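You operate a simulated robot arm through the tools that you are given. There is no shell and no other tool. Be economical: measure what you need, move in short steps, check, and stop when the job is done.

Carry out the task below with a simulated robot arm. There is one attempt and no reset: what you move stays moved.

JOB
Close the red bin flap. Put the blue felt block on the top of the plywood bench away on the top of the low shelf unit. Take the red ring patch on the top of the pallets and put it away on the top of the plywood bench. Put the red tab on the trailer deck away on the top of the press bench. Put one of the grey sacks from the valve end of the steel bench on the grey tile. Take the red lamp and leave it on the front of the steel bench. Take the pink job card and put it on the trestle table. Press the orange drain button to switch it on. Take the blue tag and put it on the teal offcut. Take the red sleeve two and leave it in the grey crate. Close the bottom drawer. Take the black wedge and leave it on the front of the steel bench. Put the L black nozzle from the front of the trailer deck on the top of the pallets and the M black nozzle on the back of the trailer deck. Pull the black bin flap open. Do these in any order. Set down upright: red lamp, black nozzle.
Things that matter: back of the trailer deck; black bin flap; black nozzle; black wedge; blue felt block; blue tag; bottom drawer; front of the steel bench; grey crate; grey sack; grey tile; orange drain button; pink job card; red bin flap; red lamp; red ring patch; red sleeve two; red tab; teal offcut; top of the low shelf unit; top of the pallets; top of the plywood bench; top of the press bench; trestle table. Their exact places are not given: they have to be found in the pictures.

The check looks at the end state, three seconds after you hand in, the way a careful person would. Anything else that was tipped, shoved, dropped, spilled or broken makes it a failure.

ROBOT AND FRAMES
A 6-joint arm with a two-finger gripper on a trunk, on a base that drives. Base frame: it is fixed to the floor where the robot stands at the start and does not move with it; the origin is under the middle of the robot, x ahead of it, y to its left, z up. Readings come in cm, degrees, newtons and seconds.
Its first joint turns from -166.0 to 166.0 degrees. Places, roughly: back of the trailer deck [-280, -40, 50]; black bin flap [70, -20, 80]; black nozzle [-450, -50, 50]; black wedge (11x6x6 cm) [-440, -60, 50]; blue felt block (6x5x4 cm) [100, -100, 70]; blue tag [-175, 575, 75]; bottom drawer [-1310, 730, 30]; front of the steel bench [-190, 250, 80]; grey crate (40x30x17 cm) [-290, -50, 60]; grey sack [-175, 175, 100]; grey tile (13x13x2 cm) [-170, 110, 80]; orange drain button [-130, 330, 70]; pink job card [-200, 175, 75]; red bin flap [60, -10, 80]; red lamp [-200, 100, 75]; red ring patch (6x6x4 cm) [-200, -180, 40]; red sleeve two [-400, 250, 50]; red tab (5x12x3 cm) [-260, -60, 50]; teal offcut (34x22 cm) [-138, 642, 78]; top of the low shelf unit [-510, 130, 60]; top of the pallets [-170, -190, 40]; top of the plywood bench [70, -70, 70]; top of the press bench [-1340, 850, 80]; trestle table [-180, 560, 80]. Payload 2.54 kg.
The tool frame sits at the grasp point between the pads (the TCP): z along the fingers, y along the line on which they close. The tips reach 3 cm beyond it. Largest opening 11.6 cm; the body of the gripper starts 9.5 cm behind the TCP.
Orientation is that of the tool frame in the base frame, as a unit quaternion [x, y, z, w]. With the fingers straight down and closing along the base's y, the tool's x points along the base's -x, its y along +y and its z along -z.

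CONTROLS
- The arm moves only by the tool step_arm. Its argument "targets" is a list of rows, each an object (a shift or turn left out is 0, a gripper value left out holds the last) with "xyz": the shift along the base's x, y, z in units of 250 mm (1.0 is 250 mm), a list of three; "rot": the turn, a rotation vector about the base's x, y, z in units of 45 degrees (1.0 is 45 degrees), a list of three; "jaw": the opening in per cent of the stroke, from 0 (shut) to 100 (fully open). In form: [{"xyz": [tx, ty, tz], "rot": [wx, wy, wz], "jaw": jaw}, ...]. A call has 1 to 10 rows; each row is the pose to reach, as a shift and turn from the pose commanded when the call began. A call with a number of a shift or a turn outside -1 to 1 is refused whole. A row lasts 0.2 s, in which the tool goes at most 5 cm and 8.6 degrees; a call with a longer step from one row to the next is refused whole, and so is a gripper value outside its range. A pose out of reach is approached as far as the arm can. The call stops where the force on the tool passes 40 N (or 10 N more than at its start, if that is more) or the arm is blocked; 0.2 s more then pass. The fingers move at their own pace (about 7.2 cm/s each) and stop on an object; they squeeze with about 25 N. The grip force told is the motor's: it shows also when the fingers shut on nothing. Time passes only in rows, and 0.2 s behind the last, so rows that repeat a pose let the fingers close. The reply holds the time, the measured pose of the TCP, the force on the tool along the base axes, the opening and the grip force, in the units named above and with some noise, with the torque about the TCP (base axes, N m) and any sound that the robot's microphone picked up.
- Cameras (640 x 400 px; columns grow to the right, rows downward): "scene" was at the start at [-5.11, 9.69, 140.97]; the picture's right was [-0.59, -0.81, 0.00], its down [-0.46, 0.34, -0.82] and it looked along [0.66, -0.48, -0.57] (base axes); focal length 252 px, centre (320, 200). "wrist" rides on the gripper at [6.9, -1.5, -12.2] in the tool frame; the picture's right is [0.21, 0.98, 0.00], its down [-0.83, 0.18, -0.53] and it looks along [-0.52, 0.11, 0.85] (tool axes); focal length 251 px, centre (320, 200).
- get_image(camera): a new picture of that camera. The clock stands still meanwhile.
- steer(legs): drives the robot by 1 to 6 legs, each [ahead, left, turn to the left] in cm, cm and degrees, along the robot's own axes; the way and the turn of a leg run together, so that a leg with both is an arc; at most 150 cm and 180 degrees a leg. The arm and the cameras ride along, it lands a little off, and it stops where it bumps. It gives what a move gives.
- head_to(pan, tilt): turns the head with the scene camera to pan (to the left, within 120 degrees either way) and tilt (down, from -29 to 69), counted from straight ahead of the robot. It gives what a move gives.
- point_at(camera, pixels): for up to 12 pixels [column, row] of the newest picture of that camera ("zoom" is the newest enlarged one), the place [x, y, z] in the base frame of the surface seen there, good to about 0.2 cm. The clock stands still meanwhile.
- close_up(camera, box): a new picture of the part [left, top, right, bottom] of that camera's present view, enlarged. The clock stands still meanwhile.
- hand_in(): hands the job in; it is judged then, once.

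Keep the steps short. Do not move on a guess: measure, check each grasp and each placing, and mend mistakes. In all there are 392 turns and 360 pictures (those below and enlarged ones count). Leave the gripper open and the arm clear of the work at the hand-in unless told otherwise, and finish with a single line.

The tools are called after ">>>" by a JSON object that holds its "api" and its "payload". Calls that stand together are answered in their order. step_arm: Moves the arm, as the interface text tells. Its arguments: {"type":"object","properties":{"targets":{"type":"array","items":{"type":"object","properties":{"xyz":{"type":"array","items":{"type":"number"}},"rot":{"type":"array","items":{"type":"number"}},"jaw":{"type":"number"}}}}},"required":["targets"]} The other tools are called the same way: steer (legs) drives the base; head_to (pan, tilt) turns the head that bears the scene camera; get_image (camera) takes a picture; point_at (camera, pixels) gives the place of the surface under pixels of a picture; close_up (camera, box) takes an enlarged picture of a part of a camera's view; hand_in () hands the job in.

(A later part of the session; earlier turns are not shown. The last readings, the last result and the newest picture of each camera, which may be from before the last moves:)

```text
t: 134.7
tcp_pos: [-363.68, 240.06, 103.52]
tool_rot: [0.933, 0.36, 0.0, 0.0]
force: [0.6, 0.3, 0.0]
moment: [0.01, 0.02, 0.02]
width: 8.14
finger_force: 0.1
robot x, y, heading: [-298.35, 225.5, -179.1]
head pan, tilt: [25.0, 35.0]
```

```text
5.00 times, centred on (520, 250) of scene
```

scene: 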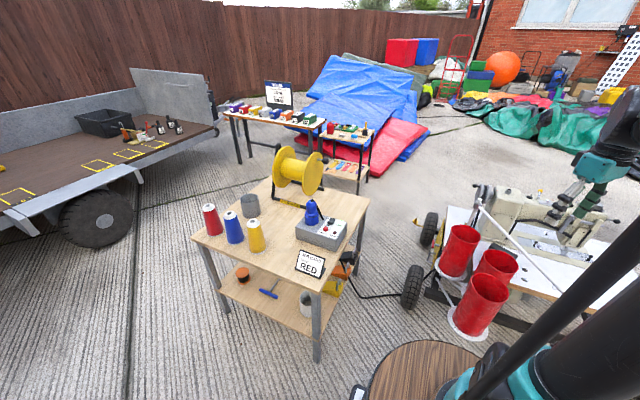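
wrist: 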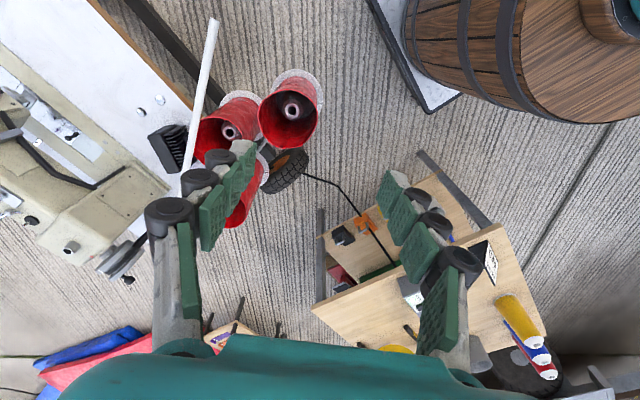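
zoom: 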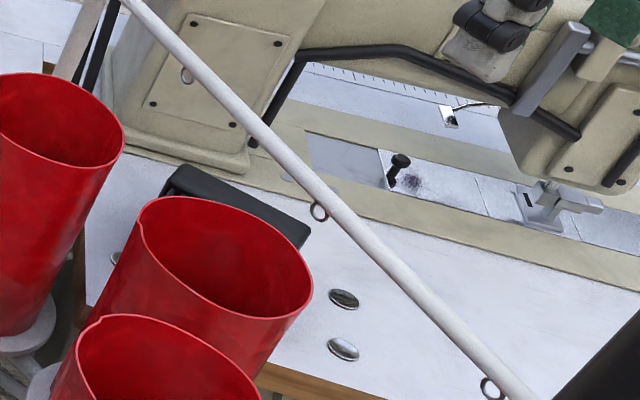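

A peg inside rises to z≈52 (13 cm above the plate), and the rod leaves only about 8 cm above, so I'll lift a bit, shift and tilt the sleeve away from the rod, then lift it off. Grip point is the wall on the side away from the rod: (-387.1,237.4). I move above it and turn -10.8°.

>>> {"api": "step_arm", "payload": {"targets": [{"xyz": [-0.16, -0.018, 0], "rot": [0, 0, -0.12], "jaw": 36}, {"xyz": [-0.32, -0.036, 0], "rot": [0, 0, -0.24]}, {"xyz": [-0.48, -0.054, 0], "rot": [0, 0, -0.24]}, {"xyz": [-0.64, -0.07, 0], "rot": [0, 0, -0.24]}, {"xyz": [-0.8, -0.09, 0], "rot": [0, 0, -0.24]}, {"xyz": [-0.936, -0.106, 0], "rot": [0, 0, -0.24]}, {"xyz": [-0.936, -0.106, -0.2], "rot": [0, 0, -0.24]}, {"xyz": [-0.936, -0.106, -0.4], "rot": [0, 0, -0.24]}, {"xyz": [-0.936, -0.106, -0.6], "rot": [0, 0, -0.24]}, {"xyz": [-0.936, -0.106, -0.8], "rot": [0, 0, -0.24]}]}}

>>> {"api": "get_image", "payload": {"camera": "wrist"}}

>>> {"api": "close_up", "payload": {"camera": "scene", "box": [420, 180, 600, 330]}}

```text
t: 136.9
tcp_pos: [-386.97, 237.6, 83.55]
tool_rot: [0.962, 0.272, 0.0, -0.001]
force: [0.8, -0.6, -0.4]
moment: [0.03, 0.02, 0.02]
width: 4.17
finger_force: 0.0
robot x, y, heading: [-298.66, 225.32, -179.2]
head pan, tilt: [25.0, 35.0]
```

```text
288 pictures are left
```

wrist: 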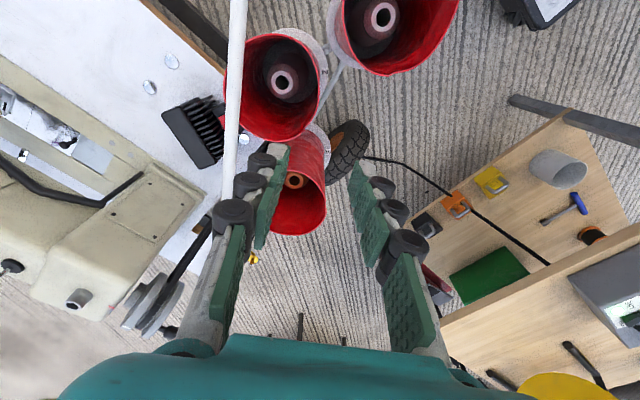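

```text
2.67 times, centred on (510, 255) of scene
```

zoom: 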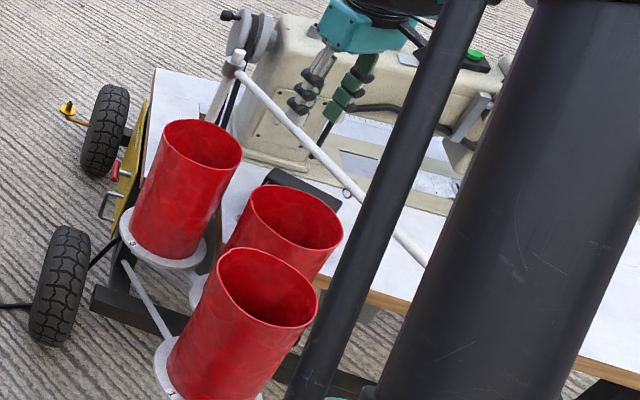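

>>> {"api": "step_arm", "payload": {"targets": [{"xyz": [0, 0, -0.2]}, {"xyz": [0, 0, -0.4]}, {"xyz": [0, 0, -0.6]}]}}

>>> {"api": "get_image", "payload": {"camera": "wrist"}}

>>> {"api": "close_up", "payload": {"camera": "scene", "box": [420, 180, 600, 330]}}

```text
t: 137.7
tcp_pos: [-386.93, 237.62, 68.24]
tool_rot: [0.962, 0.272, 0.0, 0.0]
force: [0.8, -0.2, 0.1]
moment: [-0.01, 0.06, -0.01]
width: 4.18
finger_force: 0.1
robot x, y, heading: [-298.49, 225.28, -179.0]
head pan, tilt: [25.0, 35.0]
```

```text
286 pictures are left
```

wrist: 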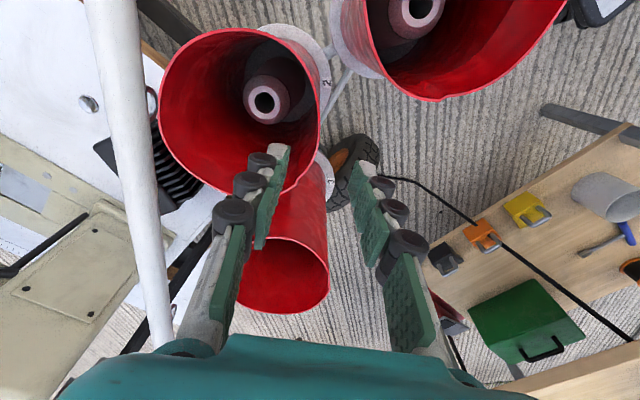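

```text
2.67 times, centred on (510, 255) of scene
```

zoom: 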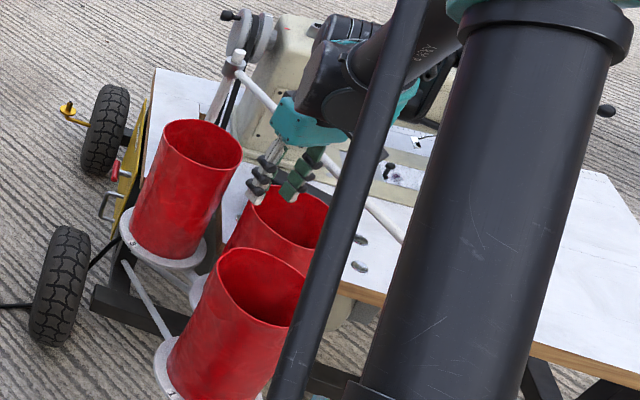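

The rim lies between the fingers at the right level (image (318,147)); the rod stays about 2 cm clear. Down to z 60.2 and close.

>>> {"api": "step_arm", "payload": {"targets": [{"xyz": [0, 0, -0.16]}, {"xyz": [0, 0, -0.32]}, {"xyz": [0, 0, -0.32], "jaw": 0}, {"xyz": [0, 0, -0.32]}, {"xyz": [0, 0, -0.32]}, {"xyz": [0, 0, -0.32]}]}}

>>> {"api": "get_image", "payload": {"camera": "wrist"}}

```text
t: 139.1
tcp_pos: [-387.08, 237.8, 60.6]
tool_rot: [0.962, 0.272, 0.0, -0.001]
force: [-0.2, -0.5, 0.1]
moment: [0.0, 0.01, -0.02]
width: 0.59
finger_force: 24.8
robot x, y, heading: [-298.19, 225.42, -178.9]
head pan, tilt: [25.0, 35.0]
```

```text
284 pictures are left
```

wrist: 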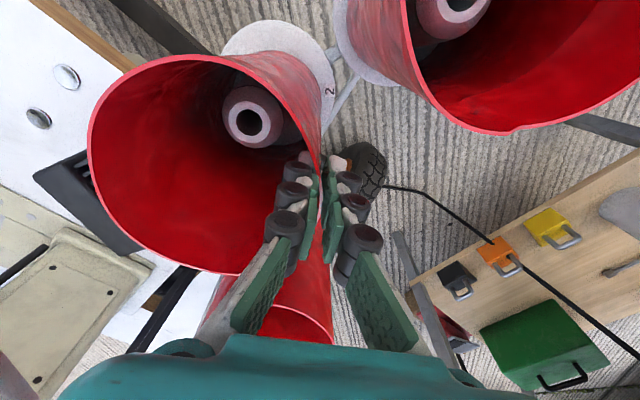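

Wall held (0.6 cm). I lift 3 cm while shifting 1 cm away from the rod and check.

>>> {"api": "step_arm", "payload": {"targets": [{"xyz": [0, 0, 0.04]}, {"xyz": [0.01, -0.017, 0.08]}, {"xyz": [0.02, -0.034, 0.12]}]}}

>>> {"api": "get_image", "payload": {"camera": "wrist"}}

>>> {"api": "close_up", "payload": {"camera": "scene", "box": [420, 180, 600, 330]}}

```text
t: 139.9
tcp_pos: [-386.54, 236.72, 63.59]
tool_rot: [0.963, 0.271, 0.001, 0.0]
force: [-0.3, 0.1, -1.7]
moment: [-0.03, -0.03, -0.03]
width: 0.62
finger_force: 25.5
robot x, y, heading: [-298.41, 225.56, -179.0]
head pan, tilt: [25.0, 35.0]
```

```text
283 pictures are left
```

wrist: 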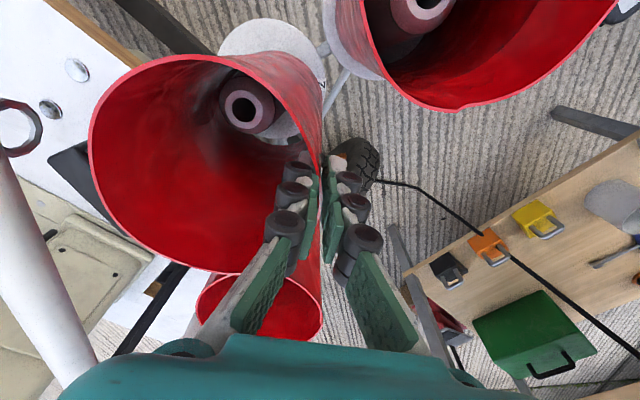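

```text
2.67 times, centred on (510, 255) of scene
```

zoom: 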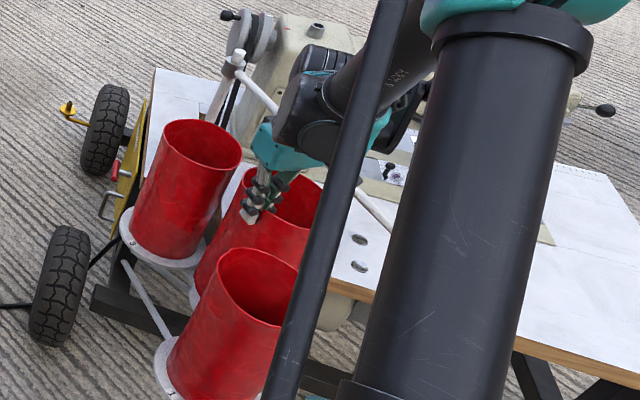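

It's light and rises freely. I now combine a shift away from the rod (about 5 cm) with a 10° tilt, at low height.

>>> {"api": "step_arm", "payload": {"targets": [{"xyz": [0.02, -0.047, 0.006], "rot": [0.047, 0.029, 0]}, {"xyz": [0.041, -0.094, 0.012], "rot": [0.095, 0.058, 0]}, {"xyz": [0.062, -0.14, 0.018], "rot": [0.142, 0.087, 0]}, {"xyz": [0.082, -0.187, 0.024], "rot": [0.189, 0.116, 0]}]}}

>>> {"api": "get_image", "payload": {"camera": "wrist"}}

>>> {"api": "close_up", "payload": {"camera": "scene", "box": [420, 180, 600, 330]}}

```text
t: 140.9
tcp_pos: [-384.36, 231.81, 64.26]
tool_rot: [0.959, 0.27, -0.024, -0.085]
force: [0.8, 8.1, -2.4]
moment: [0.95, -0.2, -0.52]
width: 0.62
finger_force: 25.3
robot x, y, heading: [-298.63, 225.19, -179.3]
head pan, tilt: [25.0, 35.0]
```

```text
281 pictures are left
```

wrist: 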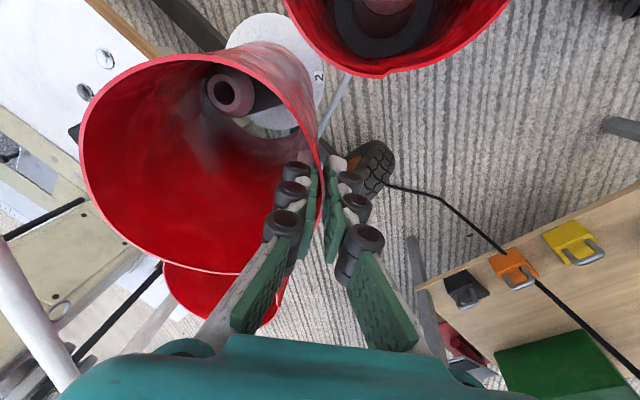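

```text
2.67 times, centred on (510, 255) of scene
```

zoom: 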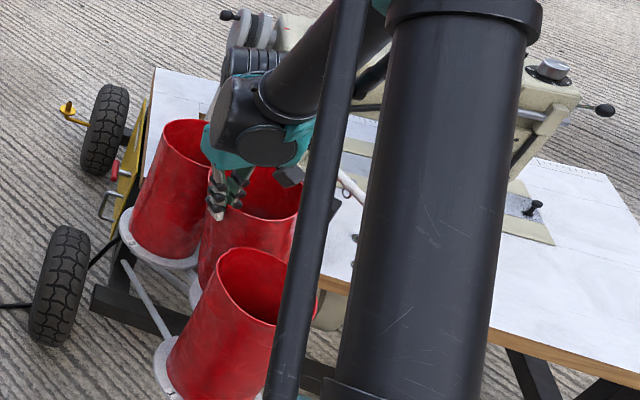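

There's a light contact with the peg (8 N). I measure the rod against the far rim directly.

>>> {"api": "point_at", "payload": {"camera": "wrist", "pixels": [[20, 290], [60, 365], [10, 240], [82, 160], [95, 100], [110, 220], [150, 62], [232, 92], [215, 85], [170, 260], [245, 75]]}}

```text
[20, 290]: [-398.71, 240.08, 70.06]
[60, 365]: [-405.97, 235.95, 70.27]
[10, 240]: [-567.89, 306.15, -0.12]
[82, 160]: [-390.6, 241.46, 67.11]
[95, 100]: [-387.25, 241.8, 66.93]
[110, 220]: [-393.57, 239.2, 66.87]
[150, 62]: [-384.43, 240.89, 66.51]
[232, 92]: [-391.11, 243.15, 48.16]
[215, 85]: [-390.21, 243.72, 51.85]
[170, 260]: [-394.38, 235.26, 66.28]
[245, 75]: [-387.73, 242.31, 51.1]
```

The far rim is 3-4 cm clear of the rod. I relieve 0.5 cm and lift.

>>> {"api": "step_arm", "payload": {"targets": [{"xyz": [-0.01, 0.017, 0.06]}, {"xyz": [-0.01, 0.017, 0.16]}, {"xyz": [-0.01, 0.017, 0.28]}]}}

>>> {"api": "get_image", "payload": {"camera": "wrist"}}

```text
t: 141.7
tcp_pos: [-384.86, 232.07, 71.31]
tool_rot: [0.959, 0.271, -0.024, -0.083]
force: [-0.6, -0.7, -1.6]
moment: [-0.06, -0.07, 0.0]
width: 0.61
finger_force: 24.7
robot x, y, heading: [-298.59, 224.91, -179.0]
head pan, tilt: [25.0, 35.0]
```

```text
279 pictures are left
```

wrist: 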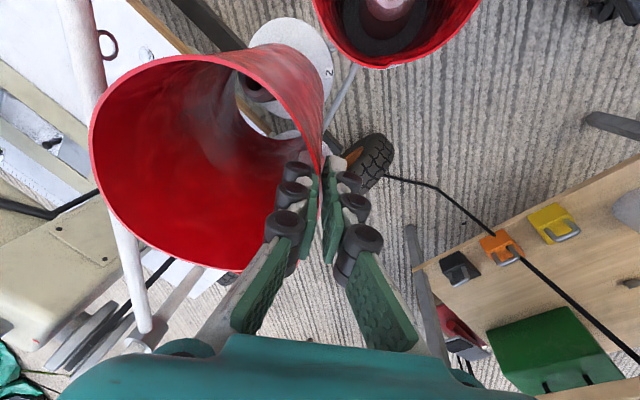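

Free now. Up 4.5 cm to clear the peg top, then shift 3.6 cm away, then up.

>>> {"api": "step_arm", "payload": {"targets": [{"xyz": [0, 0, 0.09]}, {"xyz": [0, 0, 0.18]}, {"xyz": [0.02, -0.07, 0.18]}, {"xyz": [0.039, -0.14, 0.18]}, {"xyz": [0.039, -0.14, 0.32]}]}}

>>> {"api": "get_image", "payload": {"camera": "wrist"}}

>>> {"api": "close_up", "payload": {"camera": "scene", "box": [420, 160, 600, 330]}}

```text
t: 142.9
tcp_pos: [-383.91, 228.66, 79.17]
tool_rot: [0.959, 0.27, -0.024, -0.085]
force: [-0.2, 0.0, -1.0]
moment: [-0.05, -0.09, 0.01]
width: 0.6
finger_force: 25.0
robot x, y, heading: [-298.76, 225.52, -179.1]
head pan, tilt: [25.0, 35.0]
```

```text
278 pictures are left
```

wrist: 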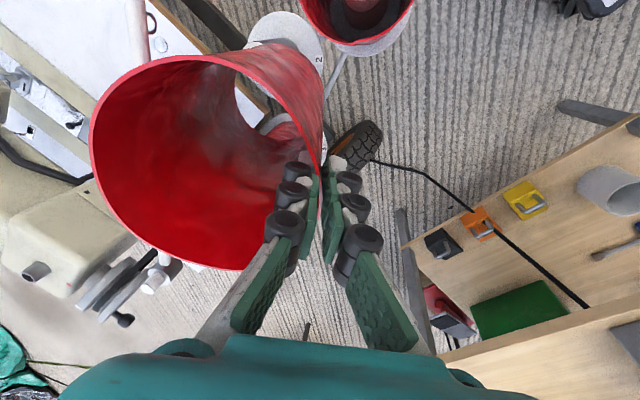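

```text
2.35 times, centred on (510, 245) of scene
```

zoom: 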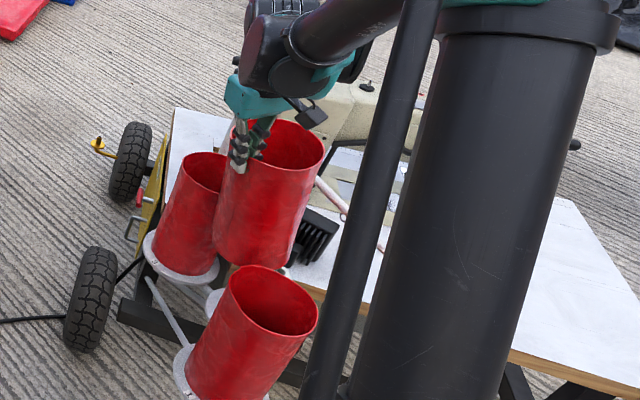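

Clear. I raise more, moving further out, and bring the tilt back.

>>> {"api": "step_arm", "payload": {"targets": [{"xyz": [0, 0, 0.12]}, {"xyz": [0, 0, 0.3]}, {"xyz": [0.02, -0.04, 0.48]}, {"xyz": [0.04, -0.08, 0.66]}, {"xyz": [0.06, -0.12, 0.84]}, {"xyz": [0.08, -0.16, 1.0], "rot": [-0.095, -0.058, 0]}, {"xyz": [0.12, -0.2, 1.0], "rot": [-0.189, -0.116, 0]}, {"xyz": [0.28, -0.2, 1.0], "rot": [-0.189, -0.116, 0]}, {"xyz": [0.44, -0.2, 1.0], "rot": [-0.189, -0.116, 0]}, {"xyz": [0.6, -0.2, 1.0], "rot": [-0.189, -0.116, 0]}]}}

>>> {"api": "get_image", "payload": {"camera": "scene"}}

```text
t: 145.1
tcp_pos: [-368.69, 224.12, 104.12]
tool_rot: [0.962, 0.271, 0.0, 0.0]
force: [0.4, -0.6, -1.1]
moment: [-0.07, -0.11, -0.04]
width: 0.59
finger_force: 24.7
robot x, y, heading: [-298.47, 225.41, -179.2]
head pan, tilt: [25.0, 35.0]
```

```text
276 pictures are left
```

scene: 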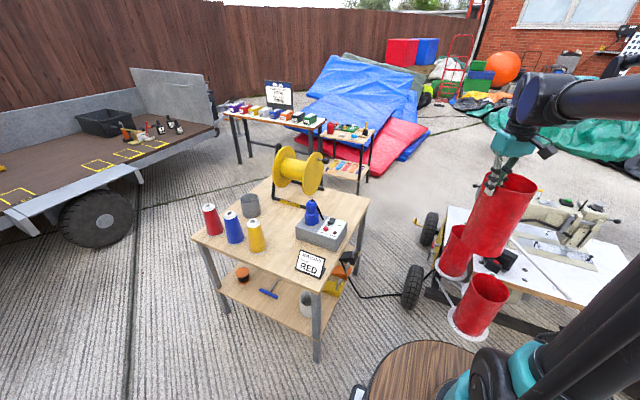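

I have sleeve two. I retract 20 cm, back up, turn to face -y (trailer), then drive to it.

>>> {"api": "step_arm", "payload": {"targets": [{"xyz": [0.18, 0, 0]}, {"xyz": [0.36, 0, 0]}, {"xyz": [0.54, 0, 0]}, {"xyz": [0.72, 0, 0]}]}}

>>> {"api": "steer", "payload": {"legs": [[-16, 0, 0], [0, 0, 90], [140, 0, 0]]}}

>>> {"api": "head_to", "payload": {"pan": 30, "tilt": 40}}

>>> {"api": "get_image", "payload": {"camera": "scene"}}

>>> {"api": "get_image", "payload": {"camera": "wrist"}}

```text
t: 146.1
tcp_pos: [-350.77, 224.13, 104.42]
tool_rot: [0.962, 0.272, 0.0, 0.0]
force: [-0.4, 0.4, -0.6]
moment: [-0.04, -0.09, 0.02]
width: 0.6
finger_force: 25.0
robot x, y, heading: [-298.45, 225.47, -179.1]
head pan, tilt: [25.0, 35.0]
```

```text
t: 157.8
tcp_pos: [-283.27, 34.1, 104.39]
tool_rot: [0.497, 0.868, 0.0, 0.0]
force: [1.0, 0.5, -0.9]
moment: [0.03, -0.03, -0.01]
width: 0.6
finger_force: 25.2
robot x, y, heading: [-283.51, 86.41, -90.1]
head pan, tilt: [25.0, 35.0]
```

```text
t: 158.4
tcp_pos: [-283.15, 34.05, 104.34]
tool_rot: [0.497, 0.868, 0.001, 0.0]
force: [0.4, -0.8, -1.4]
moment: [0.02, -0.06, 0.06]
width: 0.6
finger_force: 24.6
robot x, y, heading: [-283.64, 86.47, -90.1]
head pan, tilt: [30.0, 40.0]
```

```text
275 pictures are left
```

scene: 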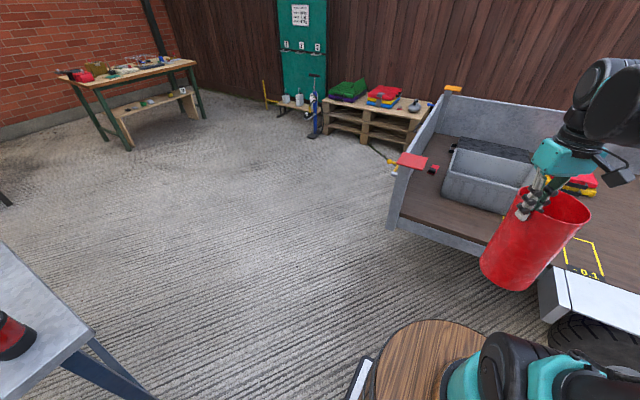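

```text
274 pictures are left
```

wrist: 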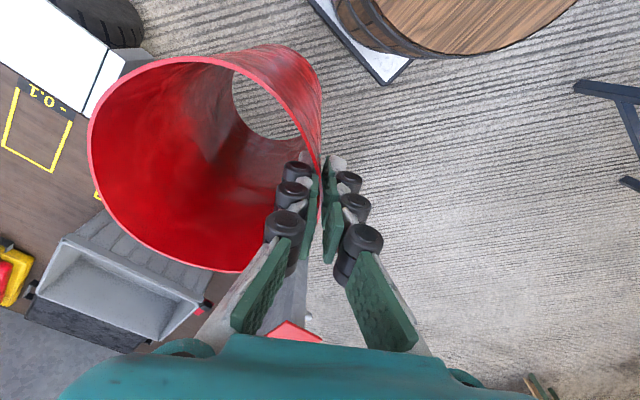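

>>> {"api": "close_up", "payload": {"camera": "scene", "box": [390, 120, 610, 260]}}

>>> {"api": "point_at", "payload": {"camera": "zoom", "pixels": [[195, 80], [150, 165], [340, 205], [190, 95], [260, 155], [330, 140], [200, 140], [127, 137], [60, 110], [250, 210], [420, 115], [160, 230]]}}

>>> {"api": "point_at", "payload": {"camera": "wrist", "pixels": [[60, 240], [40, 295], [150, 343], [208, 300], [110, 290], [75, 260], [175, 290], [150, 320], [205, 307], [40, 150]]}}

```text
2.86 times, centred on (500, 190) of scene
```

zoom: 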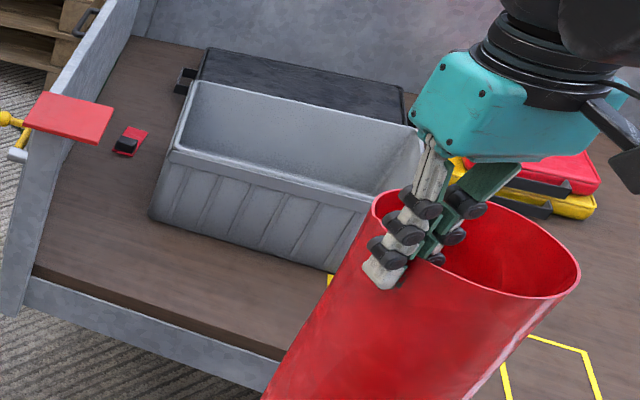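

```text
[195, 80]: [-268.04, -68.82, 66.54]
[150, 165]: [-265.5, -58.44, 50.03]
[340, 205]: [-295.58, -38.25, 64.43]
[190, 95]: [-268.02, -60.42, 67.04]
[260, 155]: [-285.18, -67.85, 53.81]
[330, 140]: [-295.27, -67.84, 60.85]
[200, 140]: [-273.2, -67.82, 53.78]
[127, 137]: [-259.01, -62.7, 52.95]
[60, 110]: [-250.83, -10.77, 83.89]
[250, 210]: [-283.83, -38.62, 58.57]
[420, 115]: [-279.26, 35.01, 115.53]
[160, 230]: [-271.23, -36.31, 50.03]
```

```text
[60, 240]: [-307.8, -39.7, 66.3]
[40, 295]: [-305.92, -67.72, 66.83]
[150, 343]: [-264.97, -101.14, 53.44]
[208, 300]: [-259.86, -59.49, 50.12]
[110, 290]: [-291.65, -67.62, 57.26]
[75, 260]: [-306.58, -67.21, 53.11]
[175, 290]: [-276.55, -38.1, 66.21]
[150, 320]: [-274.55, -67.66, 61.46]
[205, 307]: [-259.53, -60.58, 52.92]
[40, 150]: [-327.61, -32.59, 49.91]
```

Crate spans x -308 to -268, y -68 to -38, rim z 67, floor about 51. I drive 45 cm ahead, then reach so the sleeve centre is near (-289,-53).

>>> {"api": "steer", "payload": {"legs": [[45, 0, 0]]}}

>>> {"api": "step_arm", "payload": {"targets": [{"xyz": [0, -0.19, 0]}, {"xyz": [0, -0.38, 0]}, {"xyz": [0, -0.57, 0]}, {"xyz": [0, -0.76, 0]}, {"xyz": [0, -0.95, 0]}]}}

```text
t: 161.2
tcp_pos: [-284.44, -10.73, 104.35]
tool_rot: [0.502, 0.865, 0.0, 0.0]
force: [-0.3, 0.8, -1.0]
moment: [0.05, -0.07, 0.0]
width: 0.59
finger_force: 24.7
robot x, y, heading: [-284.07, 41.56, -90.9]
head pan, tilt: [30.0, 40.0]
```

```text
t: 162.3
tcp_pos: [-284.66, -34.41, 104.19]
tool_rot: [0.502, 0.865, -0.001, 0.0]
force: [0.2, 1.1, -0.9]
moment: [0.0, -0.03, 0.01]
width: 0.6
finger_force: 25.0
robot x, y, heading: [-284.06, 41.42, -90.5]
head pan, tilt: [30.0, 40.0]
```

>>> {"api": "step_arm", "payload": {"targets": [{"xyz": [0, -0.19, 0]}, {"xyz": [0, -0.38, 0]}, {"xyz": [0, -0.57, 0]}, {"xyz": [0, -0.62, -0.18]}, {"xyz": [0, -0.62, -0.37]}, {"xyz": [0, -0.62, -0.56]}, {"xyz": [0, -0.62, -0.75]}]}}

>>> {"api": "get_image", "payload": {"camera": "wrist"}}

>>> {"api": "get_image", "payload": {"camera": "scene"}}

```text
t: 163.9
tcp_pos: [-283.99, -49.65, 85.76]
tool_rot: [0.503, 0.864, 0.0, 0.0]
force: [-0.3, -0.5, -0.9]
moment: [0.04, -0.05, -0.02]
width: 0.61
finger_force: 25.3
robot x, y, heading: [-284.02, 41.38, -90.8]
head pan, tilt: [30.0, 40.0]
```

```text
272 pictures are left
```

wrist: 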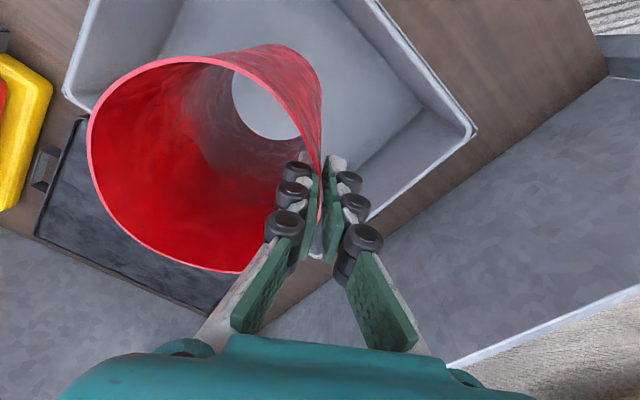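

```text
271 pictures are left
```

scene: 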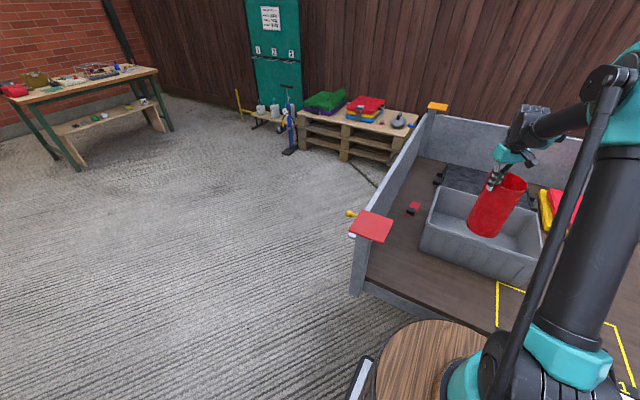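

The sleeve is within the crate walls. Lower until it touches the floor.

>>> {"api": "step_arm", "payload": {"targets": [{"xyz": [0, 0, -0.16]}, {"xyz": [0, 0, -0.32]}, {"xyz": [0, 0, -0.43]}, {"xyz": [0, 0, -0.47]}, {"xyz": [0, 0, -0.49]}]}}

```text
t: 165.2
tcp_pos: [-284.44, -49.85, 73.59]
tool_rot: [0.503, 0.864, -0.001, -0.001]
force: [-1.5, 4.2, 16.9]
moment: [0.15, 0.06, 0.01]
width: 0.61
finger_force: 24.4
robot x, y, heading: [-283.99, 41.55, -91.1]
head pan, tilt: [30.0, 40.0]
```

Contact (17 N up). I ease up a hair, open to 4 cm and rise.

>>> {"api": "step_arm", "payload": {"targets": [{"xyz": [0, 0, 0.016]}, {"xyz": [0, 0, 0.016], "jaw": 36}, {"xyz": [0, 0, 0.016]}, {"xyz": [0, 0, 0.12]}, {"xyz": [0, 0, 0.3]}, {"xyz": [0, 0, 0.48]}, {"xyz": [0, 0, 0.66]}, {"xyz": [0, 0, 0.84]}, {"xyz": [0, 0, 1.0]}]}}

>>> {"api": "get_image", "payload": {"camera": "wrist"}}

```text
t: 167.2
tcp_pos: [-284.15, -50.07, 98.63]
tool_rot: [0.502, 0.865, 0.0, 0.0]
force: [-0.9, -0.2, 0.2]
moment: [0.01, -0.01, 0.0]
width: 4.18
finger_force: 0.0
robot x, y, heading: [-284.0, 41.46, -91.0]
head pan, tilt: [30.0, 40.0]
```

```text
270 pictures are left
```

wrist: 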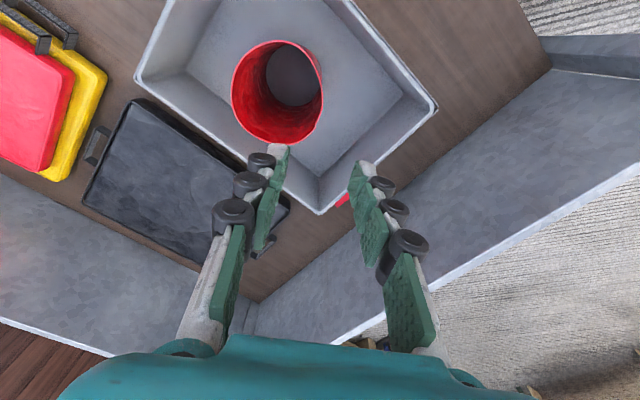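

Sleeve two stands in the grey crate. Next are the nozzles and wedge at the trailer's far part. I raise the arm and drive sideways along the trailer.

>>> {"api": "step_arm", "payload": {"targets": [{"xyz": [0, 0.1, 0.15]}, {"xyz": [0, 0.25, 0.25]}]}}

>>> {"api": "steer", "payload": {"legs": [[-6, -80, 1], [0, -72, 0]]}}

>>> {"api": "get_image", "payload": {"camera": "wrist"}}

>>> {"api": "head_to", "payload": {"pan": 20, "tilt": 45}}

>>> {"api": "get_image", "payload": {"camera": "scene"}}

```text
t: 167.8
tcp_pos: [-284.17, -43.42, 104.47]
tool_rot: [0.502, 0.865, -0.001, 0.0]
force: [0.0, -0.4, -0.3]
moment: [0.07, 0.01, -0.05]
width: 4.18
finger_force: 0.0
robot x, y, heading: [-283.94, 41.35, -91.0]
head pan, tilt: [30.0, 40.0]
```

```text
t: 170.2
tcp_pos: [-302.96, -38.83, 104.42]
tool_rot: [0.453, 0.892, -0.001, -0.001]
force: [0.4, 0.2, 0.2]
moment: [0.03, -0.02, -0.02]
width: 4.18
finger_force: 0.1
robot x, y, heading: [-312.63, 45.45, -84.2]
head pan, tilt: [30.0, 40.0]
stopped in leg 1: the robot was blocked; the commanded pose is now the measured one
```

```text
269 pictures are left
```

wrist: 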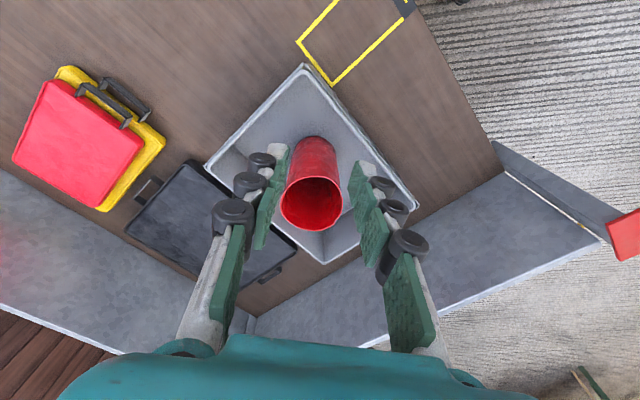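

```text
t: 170.9
tcp_pos: [-303.01, -38.66, 104.5]
tool_rot: [0.452, 0.892, 0.0, -0.001]
force: [0.6, -0.5, 0.9]
moment: [0.01, -0.01, 0.02]
width: 4.19
finger_force: 0.0
robot x, y, heading: [-312.09, 45.67, -84.3]
head pan, tilt: [20.0, 45.0]
```

```text
268 pictures are left
```

scene: 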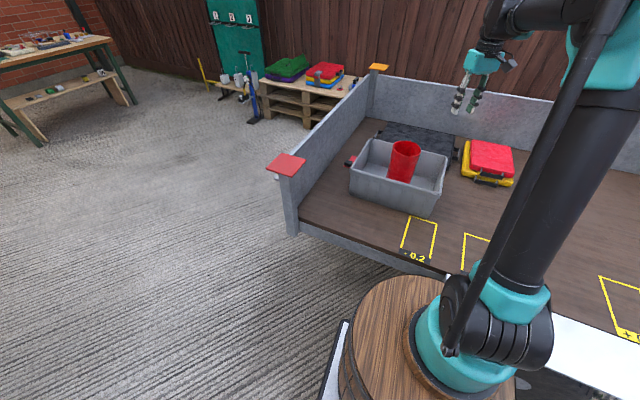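

The base was blocked by the fender. I back off and turn to heading 180, in which I passed here before.

>>> {"api": "steer", "payload": {"legs": [[-14, 0, 0], [0, 0, -95.7]]}}

```text
t: 176.2
tcp_pos: [-398.72, 57.19, 104.4]
tool_rot: [0.963, 0.27, 0.001, 0.0]
force: [-1.1, 0.8, -0.2]
moment: [-0.02, 0.0, -0.05]
width: 4.17
finger_force: 0.1
robot x, y, heading: [-313.59, 59.7, -179.2]
head pan, tilt: [20.0, 45.0]
```

>>> {"api": "steer", "payload": {"legs": [[60, 12, 0], [66, -4, 0], [0, 0, 90]]}}

>>> {"api": "get_image", "payload": {"camera": "wrist"}}

>>> {"api": "get_image", "payload": {"camera": "scene"}}

```text
t: 186.7
tcp_pos: [-433.38, -35.87, 104.35]
tool_rot: [0.479, 0.878, 0.0, 0.0]
force: [-0.1, 0.1, 0.5]
moment: [0.0, 0.0, 0.04]
width: 4.18
finger_force: 0.0
robot x, y, heading: [-438.07, 48.57, -88.2]
head pan, tilt: [20.0, 45.0]
```

```text
267 pictures are left
```

wrist: 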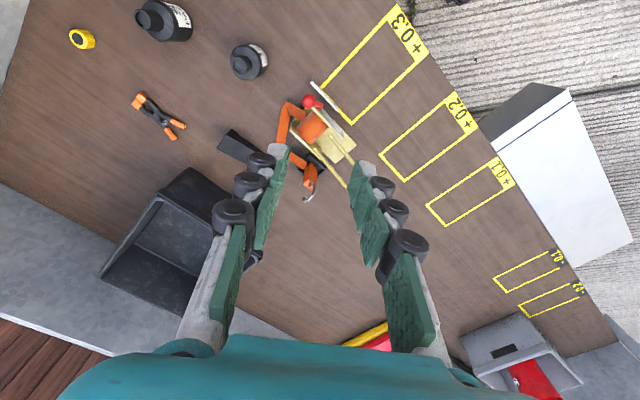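

```text
266 pictures are left
```

scene: 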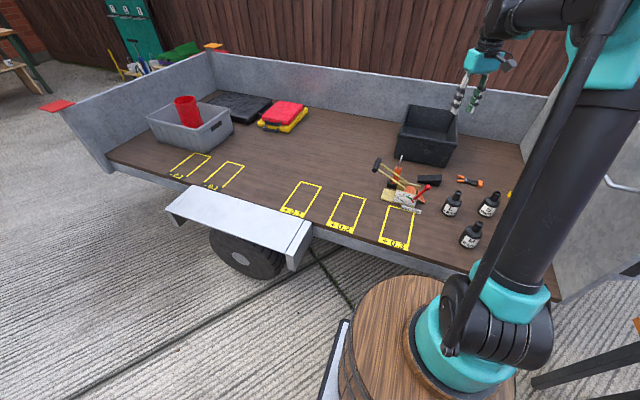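

>>> {"api": "close_up", "payload": {"camera": "scene", "box": [370, 150, 520, 260]}}

>>> {"api": "point_at", "payload": {"camera": "zoom", "pixels": [[357, 220], [440, 365], [510, 215], [365, 180], [445, 320], [520, 178], [280, 125], [295, 130], [350, 250], [425, 390], [490, 245], [240, 130]]}}

>>> {"api": "close_up", "payload": {"camera": "wrist", "box": [60, 0, 420, 220]}}

```text
3.64 times, centred on (445, 205) of scene
```

zoom: 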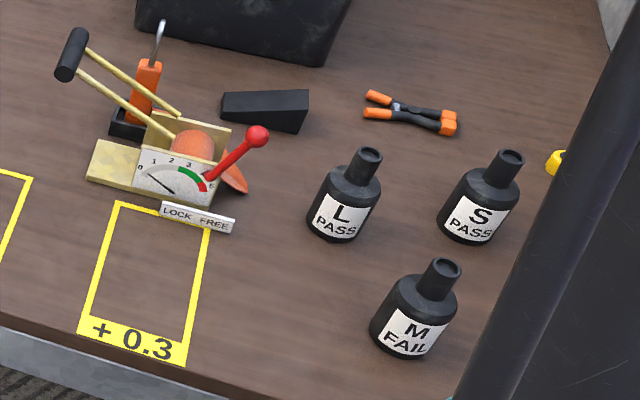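

```text
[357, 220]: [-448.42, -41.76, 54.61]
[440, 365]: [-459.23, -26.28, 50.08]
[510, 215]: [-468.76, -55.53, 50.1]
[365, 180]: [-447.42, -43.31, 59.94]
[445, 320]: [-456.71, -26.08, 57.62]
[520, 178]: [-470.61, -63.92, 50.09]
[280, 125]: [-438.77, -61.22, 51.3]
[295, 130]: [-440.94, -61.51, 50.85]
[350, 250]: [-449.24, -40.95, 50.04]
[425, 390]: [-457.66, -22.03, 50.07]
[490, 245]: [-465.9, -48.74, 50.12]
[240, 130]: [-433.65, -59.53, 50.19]
```

```text
1.78 times, centred on (240, 110) of wrist
```

zoom: 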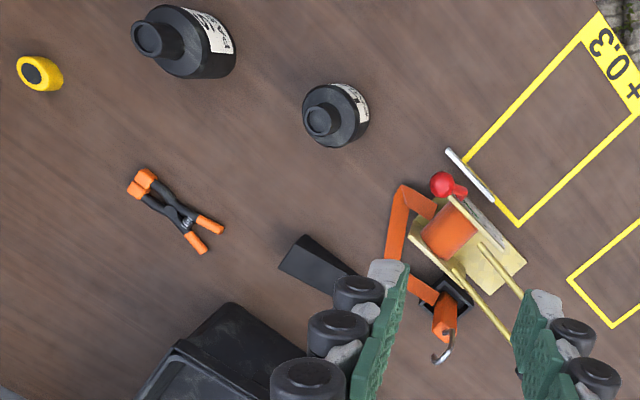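

L, S and M bottles identified: L≈(-447.5,-43), M≈(-457.5,-27). M is first; I back up 10 cm to have it in reach and move above it.

>>> {"api": "steer", "payload": {"legs": [[-10, 0, 0]]}}

>>> {"api": "step_arm", "payload": {"targets": [{"xyz": [-0.19, 0, 0], "jaw": 80}, {"xyz": [-0.38, 0, 0]}, {"xyz": [-0.57, 0, 0]}, {"xyz": [-0.7, 0, -0.1]}, {"xyz": [-0.7, 0, -0.28]}]}}

>>> {"api": "close_up", "payload": {"camera": "wrist", "box": [200, 50, 440, 200]}}

```text
t: 187.8
tcp_pos: [-433.75, -25.97, 104.44]
tool_rot: [0.479, 0.878, -0.001, 0.0]
force: [-0.6, 0.0, 0.2]
moment: [-0.01, -0.01, 0.02]
width: 4.18
finger_force: 0.0
robot x, y, heading: [-438.33, 59.04, -87.8]
head pan, tilt: [20.0, 45.0]
```

```text
t: 189.1
tcp_pos: [-451.41, -25.86, 97.42]
tool_rot: [0.48, 0.877, -0.001, -0.001]
force: [-0.3, 0.0, -0.3]
moment: [-0.01, -0.01, 0.04]
width: 9.3
finger_force: 0.1
robot x, y, heading: [-438.43, 58.53, -87.7]
head pan, tilt: [20.0, 45.0]
```

```text
2.67 times, centred on (320, 125) of wrist
```

zoom: 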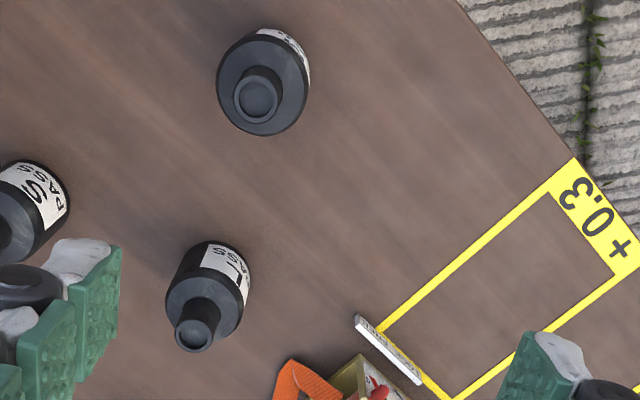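

>>> {"api": "point_at", "payload": {"camera": "zoom", "pixels": [[257, 99], [237, 100], [277, 100], [220, 80], [305, 80], [262, 50], [195, 335], [178, 333], [213, 333], [168, 290], [246, 300], [209, 300]]}}

```text
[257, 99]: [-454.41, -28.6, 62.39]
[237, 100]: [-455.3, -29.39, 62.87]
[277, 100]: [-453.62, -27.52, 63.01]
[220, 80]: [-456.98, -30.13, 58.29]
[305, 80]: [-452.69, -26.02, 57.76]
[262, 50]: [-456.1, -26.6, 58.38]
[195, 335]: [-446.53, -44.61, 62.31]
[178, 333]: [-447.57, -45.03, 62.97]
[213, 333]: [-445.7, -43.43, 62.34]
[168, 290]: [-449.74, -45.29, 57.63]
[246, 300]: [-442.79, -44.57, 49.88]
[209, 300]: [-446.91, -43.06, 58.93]
```

M: neck top (-454.4,-28.5,63), body about 5.9 cm wide. I go down around the body in two parts.

>>> {"api": "step_arm", "payload": {"targets": [{"xyz": [-0.13, -0.096, 0]}, {"xyz": [-0.13, -0.096, -0.2]}, {"xyz": [-0.13, -0.096, -0.4]}, {"xyz": [-0.13, -0.096, -0.6]}, {"xyz": [-0.13, -0.096, -0.8]}, {"xyz": [-0.13, -0.096, -1.0]}]}}

>>> {"api": "get_image", "payload": {"camera": "wrist"}}

```text
t: 190.4
tcp_pos: [-454.73, -28.55, 72.48]
tool_rot: [0.478, 0.878, -0.001, 0.0]
force: [0.2, 0.6, 0.2]
moment: [-0.07, 0.01, -0.01]
width: 9.25
finger_force: 0.1
robot x, y, heading: [-438.2, 58.73, -87.6]
head pan, tilt: [20.0, 45.0]
```

```text
262 pictures are left
```

wrist: 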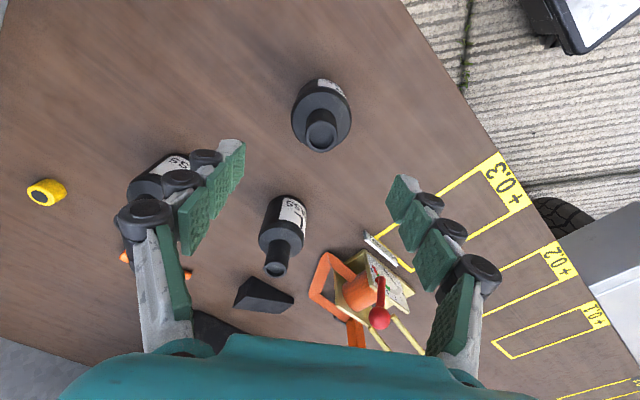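

Aligned with M. Down 16.8 cm and close.

>>> {"api": "step_arm", "payload": {"targets": [{"xyz": [0, 0, -0.2]}, {"xyz": [0, 0, -0.4]}, {"xyz": [0, 0, -0.58]}, {"xyz": [0, 0, -0.672]}, {"xyz": [0, 0, -0.672], "jaw": 0}, {"xyz": [0, 0, -0.672]}, {"xyz": [0, 0, -0.672]}, {"xyz": [0, 0, -0.672]}]}}

```text
t: 192.2
tcp_pos: [-454.65, -28.48, 55.7]
tool_rot: [0.479, 0.878, 0.0, 0.0]
force: [0.0, -0.5, 0.0]
moment: [0.03, -0.01, 0.0]
width: 6.5
finger_force: 24.8
robot x, y, heading: [-438.26, 58.72, -87.6]
head pan, tilt: [20.0, 45.0]
```

M gripped (6.5 cm). I lift and retract.

>>> {"api": "step_arm", "payload": {"targets": [{"xyz": [0, 0, 0.19]}, {"xyz": [0, 0, 0.38]}, {"xyz": [0, 0, 0.57]}, {"xyz": [0, 0, 0.76]}, {"xyz": [0, 0, 0.95]}]}}

>>> {"api": "step_arm", "payload": {"targets": [{"xyz": [0, 0, 0.19]}, {"xyz": [0, 0, 0.38]}, {"xyz": [0, 0, 0.57]}, {"xyz": [0, 0, 0.76]}, {"xyz": [0.05, 0.18, 0.9]}, {"xyz": [0.1, 0.36, 0.9]}, {"xyz": [0.15, 0.54, 0.9]}, {"xyz": [0.2, 0.72, 0.9]}]}}

>>> {"api": "get_image", "payload": {"camera": "wrist"}}

```text
t: 193.4
tcp_pos: [-454.53, -28.83, 79.6]
tool_rot: [0.479, 0.878, 0.0, 0.0]
force: [-0.4, -0.8, -1.9]
moment: [0.02, -0.02, -0.02]
width: 6.46
finger_force: 25.0
robot x, y, heading: [-438.67, 58.78, -87.8]
head pan, tilt: [20.0, 45.0]
```

```text
refused: row 5 steps farther than a row can; nothing moved
```

```text
261 pictures are left
```

wrist: 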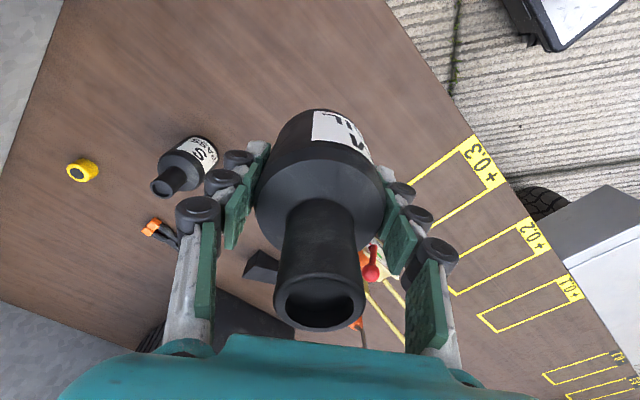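

>>> {"api": "step_arm", "payload": {"targets": [{"xyz": [0, 0, 0.19]}, {"xyz": [0, 0, 0.38]}, {"xyz": [0, 0, 0.57]}, {"xyz": [0, 0, 0.76]}, {"xyz": [0.04, 0.15, 0.85]}, {"xyz": [0.08, 0.32, 0.9]}, {"xyz": [0.12, 0.5, 0.9]}, {"xyz": [0.16, 0.68, 0.9]}]}}

>>> {"api": "steer", "payload": {"legs": [[0, 0, -92], [-75, 8, 0], [-85, 0, 0], [0, -12, 0], [0, 0, 90]]}}

```text
t: 195.2
tcp_pos: [-450.73, -11.4, 102.01]
tool_rot: [0.478, 0.878, -0.001, 0.0]
force: [-0.9, -1.6, -2.2]
moment: [0.06, 0.0, -0.01]
width: 6.48
finger_force: 24.8
robot x, y, heading: [-438.15, 58.55, -87.6]
head pan, tilt: [20.0, 45.0]
```

```text
t: 211.9
tcp_pos: [-291.89, -4.98, 101.98]
tool_rot: [0.482, 0.876, 0.0, 0.0]
force: [0.8, -0.2, -2.2]
moment: [-0.02, 0.0, 0.03]
width: 6.48
finger_force: 24.2
robot x, y, heading: [-279.12, 65.32, -88.4]
head pan, tilt: [20.0, 45.0]
```

At the right place. I move over (-272,-27) and lower.

>>> {"api": "step_arm", "payload": {"targets": [{"xyz": [0.13, -0.14, 0]}, {"xyz": [0.26, -0.28, 0]}, {"xyz": [0.39, -0.42, 0]}, {"xyz": [0.52, -0.56, 0]}, {"xyz": [0.65, -0.7, 0]}, {"xyz": [0.796, -0.82, 0]}, {"xyz": [0.796, -0.88, -0.15]}, {"xyz": [0.796, -0.88, -0.34]}, {"xyz": [0.796, -0.88, -0.53]}, {"xyz": [0.796, -0.88, -0.72]}]}}

>>> {"api": "get_image", "payload": {"camera": "wrist"}}

>>> {"api": "get_image", "payload": {"camera": "scene"}}

```text
t: 214.1
tcp_pos: [-272.24, -27.04, 84.22]
tool_rot: [0.482, 0.876, -0.001, -0.001]
force: [0.2, 0.5, -2.1]
moment: [-0.03, -0.01, 0.0]
width: 6.5
finger_force: 25.0
robot x, y, heading: [-279.32, 65.31, -88.2]
head pan, tilt: [20.0, 45.0]
```

```text
260 pictures are left
```

wrist: 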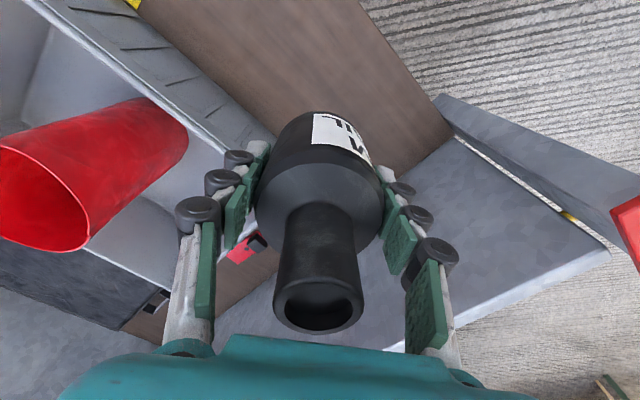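

```text
259 pictures are left
```

scene: 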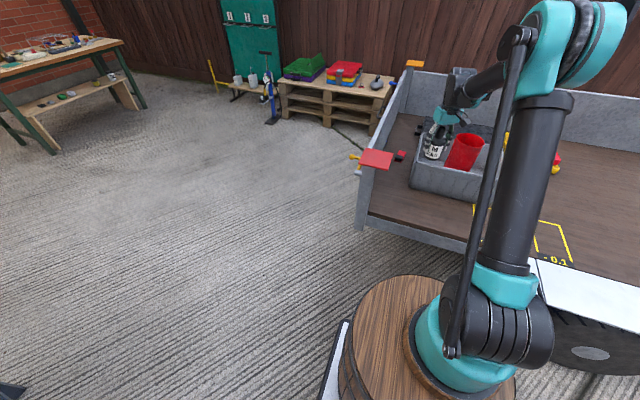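

>>> {"api": "step_arm", "payload": {"targets": [{"xyz": [0, 0, -0.19]}, {"xyz": [0, 0, -0.38]}, {"xyz": [0, 0, -0.57]}, {"xyz": [0, 0, -0.76]}, {"xyz": [0, 0, -0.95]}]}}

>>> {"api": "step_arm", "payload": {"targets": [{"xyz": [0, 0, -0.1]}, {"xyz": [0, 0, -0.15]}, {"xyz": [0, 0, -0.175]}]}}

```text
t: 215.3
tcp_pos: [-271.74, -26.88, 60.51]
tool_rot: [0.481, 0.877, -0.001, -0.001]
force: [0.2, 0.2, -1.9]
moment: [-0.02, 0.05, 0.02]
width: 6.48
finger_force: 25.3
robot x, y, heading: [-278.91, 65.55, -88.1]
head pan, tilt: [20.0, 45.0]
```

```text
t: 216.1
tcp_pos: [-271.92, -26.97, 56.07]
tool_rot: [0.482, 0.876, 0.0, 0.001]
force: [0.4, -0.6, -1.6]
moment: [0.0, 0.02, 0.01]
width: 6.48
finger_force: 24.7
robot x, y, heading: [-279.4, 65.21, -88.0]
head pan, tilt: [20.0, 45.0]
```

>>> {"api": "step_arm", "payload": {"targets": [{"xyz": [0, 0, -0.016]}, {"xyz": [0, 0, -0.024]}, {"xyz": [0, 0, -0.024]}]}}

```text
t: 216.9
tcp_pos: [-271.91, -27.08, 55.48]
tool_rot: [0.481, 0.876, -0.001, -0.001]
force: [1.9, 4.5, 16.4]
moment: [0.06, -0.14, 0.08]
width: 6.49
finger_force: 25.1
robot x, y, heading: [-279.05, 65.07, -88.3]
head pan, tilt: [20.0, 45.0]
```

Contact. I ease, open, and rise.

>>> {"api": "step_arm", "payload": {"targets": [{"xyz": [0, 0, 0.01]}, {"xyz": [0, 0, 0.01], "jaw": 82}, {"xyz": [0, 0, 0.01]}, {"xyz": [0, 0, 0.19]}, {"xyz": [0, 0, 0.38]}, {"xyz": [0, 0, 0.57]}, {"xyz": [0, 0, 0.76]}, {"xyz": [0, 0, 0.95]}]}}

>>> {"api": "get_image", "payload": {"camera": "wrist"}}

```text
t: 218.7
tcp_pos: [-271.79, -27.03, 79.23]
tool_rot: [0.482, 0.876, 0.0, 0.0]
force: [-0.1, -0.7, -0.7]
moment: [0.09, 0.02, -0.02]
width: 9.53
finger_force: 0.1
robot x, y, heading: [-279.15, 65.29, -88.1]
head pan, tilt: [20.0, 45.0]
```

```text
258 pictures are left
```

wrist: 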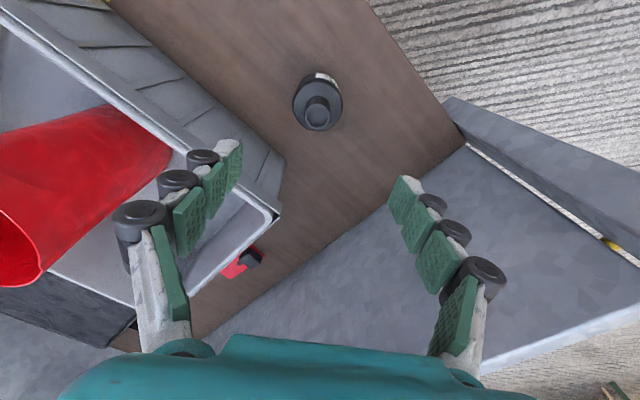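

M stands upright on the deck's back. Next: L nozzle. I raise/retract and drive back to the far part.

>>> {"api": "step_arm", "payload": {"targets": [{"xyz": [0, 0, 0.19]}, {"xyz": [0, 0, 0.38]}, {"xyz": [0, 0, 0.57]}, {"xyz": [0, 0, 0.76]}, {"xyz": [0, 0.1, 0.9]}, {"xyz": [0, 0.28, 0.95]}, {"xyz": [0, 0.46, 0.95]}, {"xyz": [0, 0.64, 0.95]}]}}

>>> {"api": "steer", "payload": {"legs": [[0, 0, -92], [80, 14, 0], [80, 0, 0], [0, 0, 91]]}}

>>> {"api": "get_image", "payload": {"camera": "wrist"}}

```text
t: 220.5
tcp_pos: [-271.79, -10.71, 102.92]
tool_rot: [0.481, 0.877, -0.001, 0.0]
force: [0.5, -0.5, -0.8]
moment: [0.05, 0.01, 0.01]
width: 9.5
finger_force: 0.1
robot x, y, heading: [-279.06, 65.24, -88.2]
head pan, tilt: [20.0, 45.0]
```

```text
t: 236.5
tcp_pos: [-429.0, -23.29, 102.85]
tool_rot: [0.482, 0.876, -0.001, -0.001]
force: [0.2, -0.1, -0.2]
moment: [-0.01, 0.01, 0.02]
width: 9.51
finger_force: 0.1
robot x, y, heading: [-436.17, 52.87, -88.1]
head pan, tilt: [20.0, 45.0]
```

```text
257 pictures are left
```

wrist: 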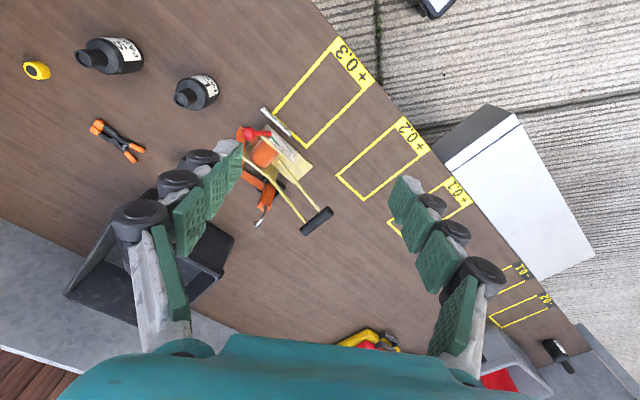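

>>> {"api": "steer", "payload": {"legs": [[6, 0, 0]]}}

>>> {"api": "step_arm", "payload": {"targets": [{"xyz": [-0.14, -0.12, 0]}, {"xyz": [-0.28, -0.24, 0]}, {"xyz": [-0.42, -0.36, 0]}, {"xyz": [-0.56, -0.47, 0]}, {"xyz": [-0.56, -0.47, -0.19]}, {"xyz": [-0.56, -0.47, -0.38]}]}}

>>> {"api": "close_up", "payload": {"camera": "wrist", "box": [180, 50, 460, 240]}}

```text
t: 237.5
tcp_pos: [-428.84, -29.43, 102.89]
tool_rot: [0.481, 0.876, -0.001, 0.0]
force: [-0.3, -0.1, 0.2]
moment: [0.01, -0.04, -0.02]
width: 9.52
finger_force: 0.2
robot x, y, heading: [-436.09, 46.41, -88.0]
head pan, tilt: [20.0, 45.0]
```

```text
t: 238.9
tcp_pos: [-442.97, -41.08, 93.18]
tool_rot: [0.482, 0.876, -0.001, -0.001]
force: [0.7, -0.9, 0.0]
moment: [-0.04, 0.04, -0.03]
width: 9.52
finger_force: 0.0
robot x, y, heading: [-436.09, 46.51, -88.0]
head pan, tilt: [20.0, 45.0]
```

```text
2.11 times, centred on (320, 145) of wrist
```

zoom: 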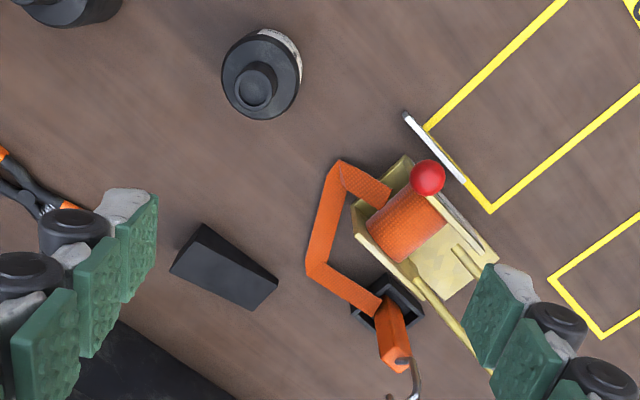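

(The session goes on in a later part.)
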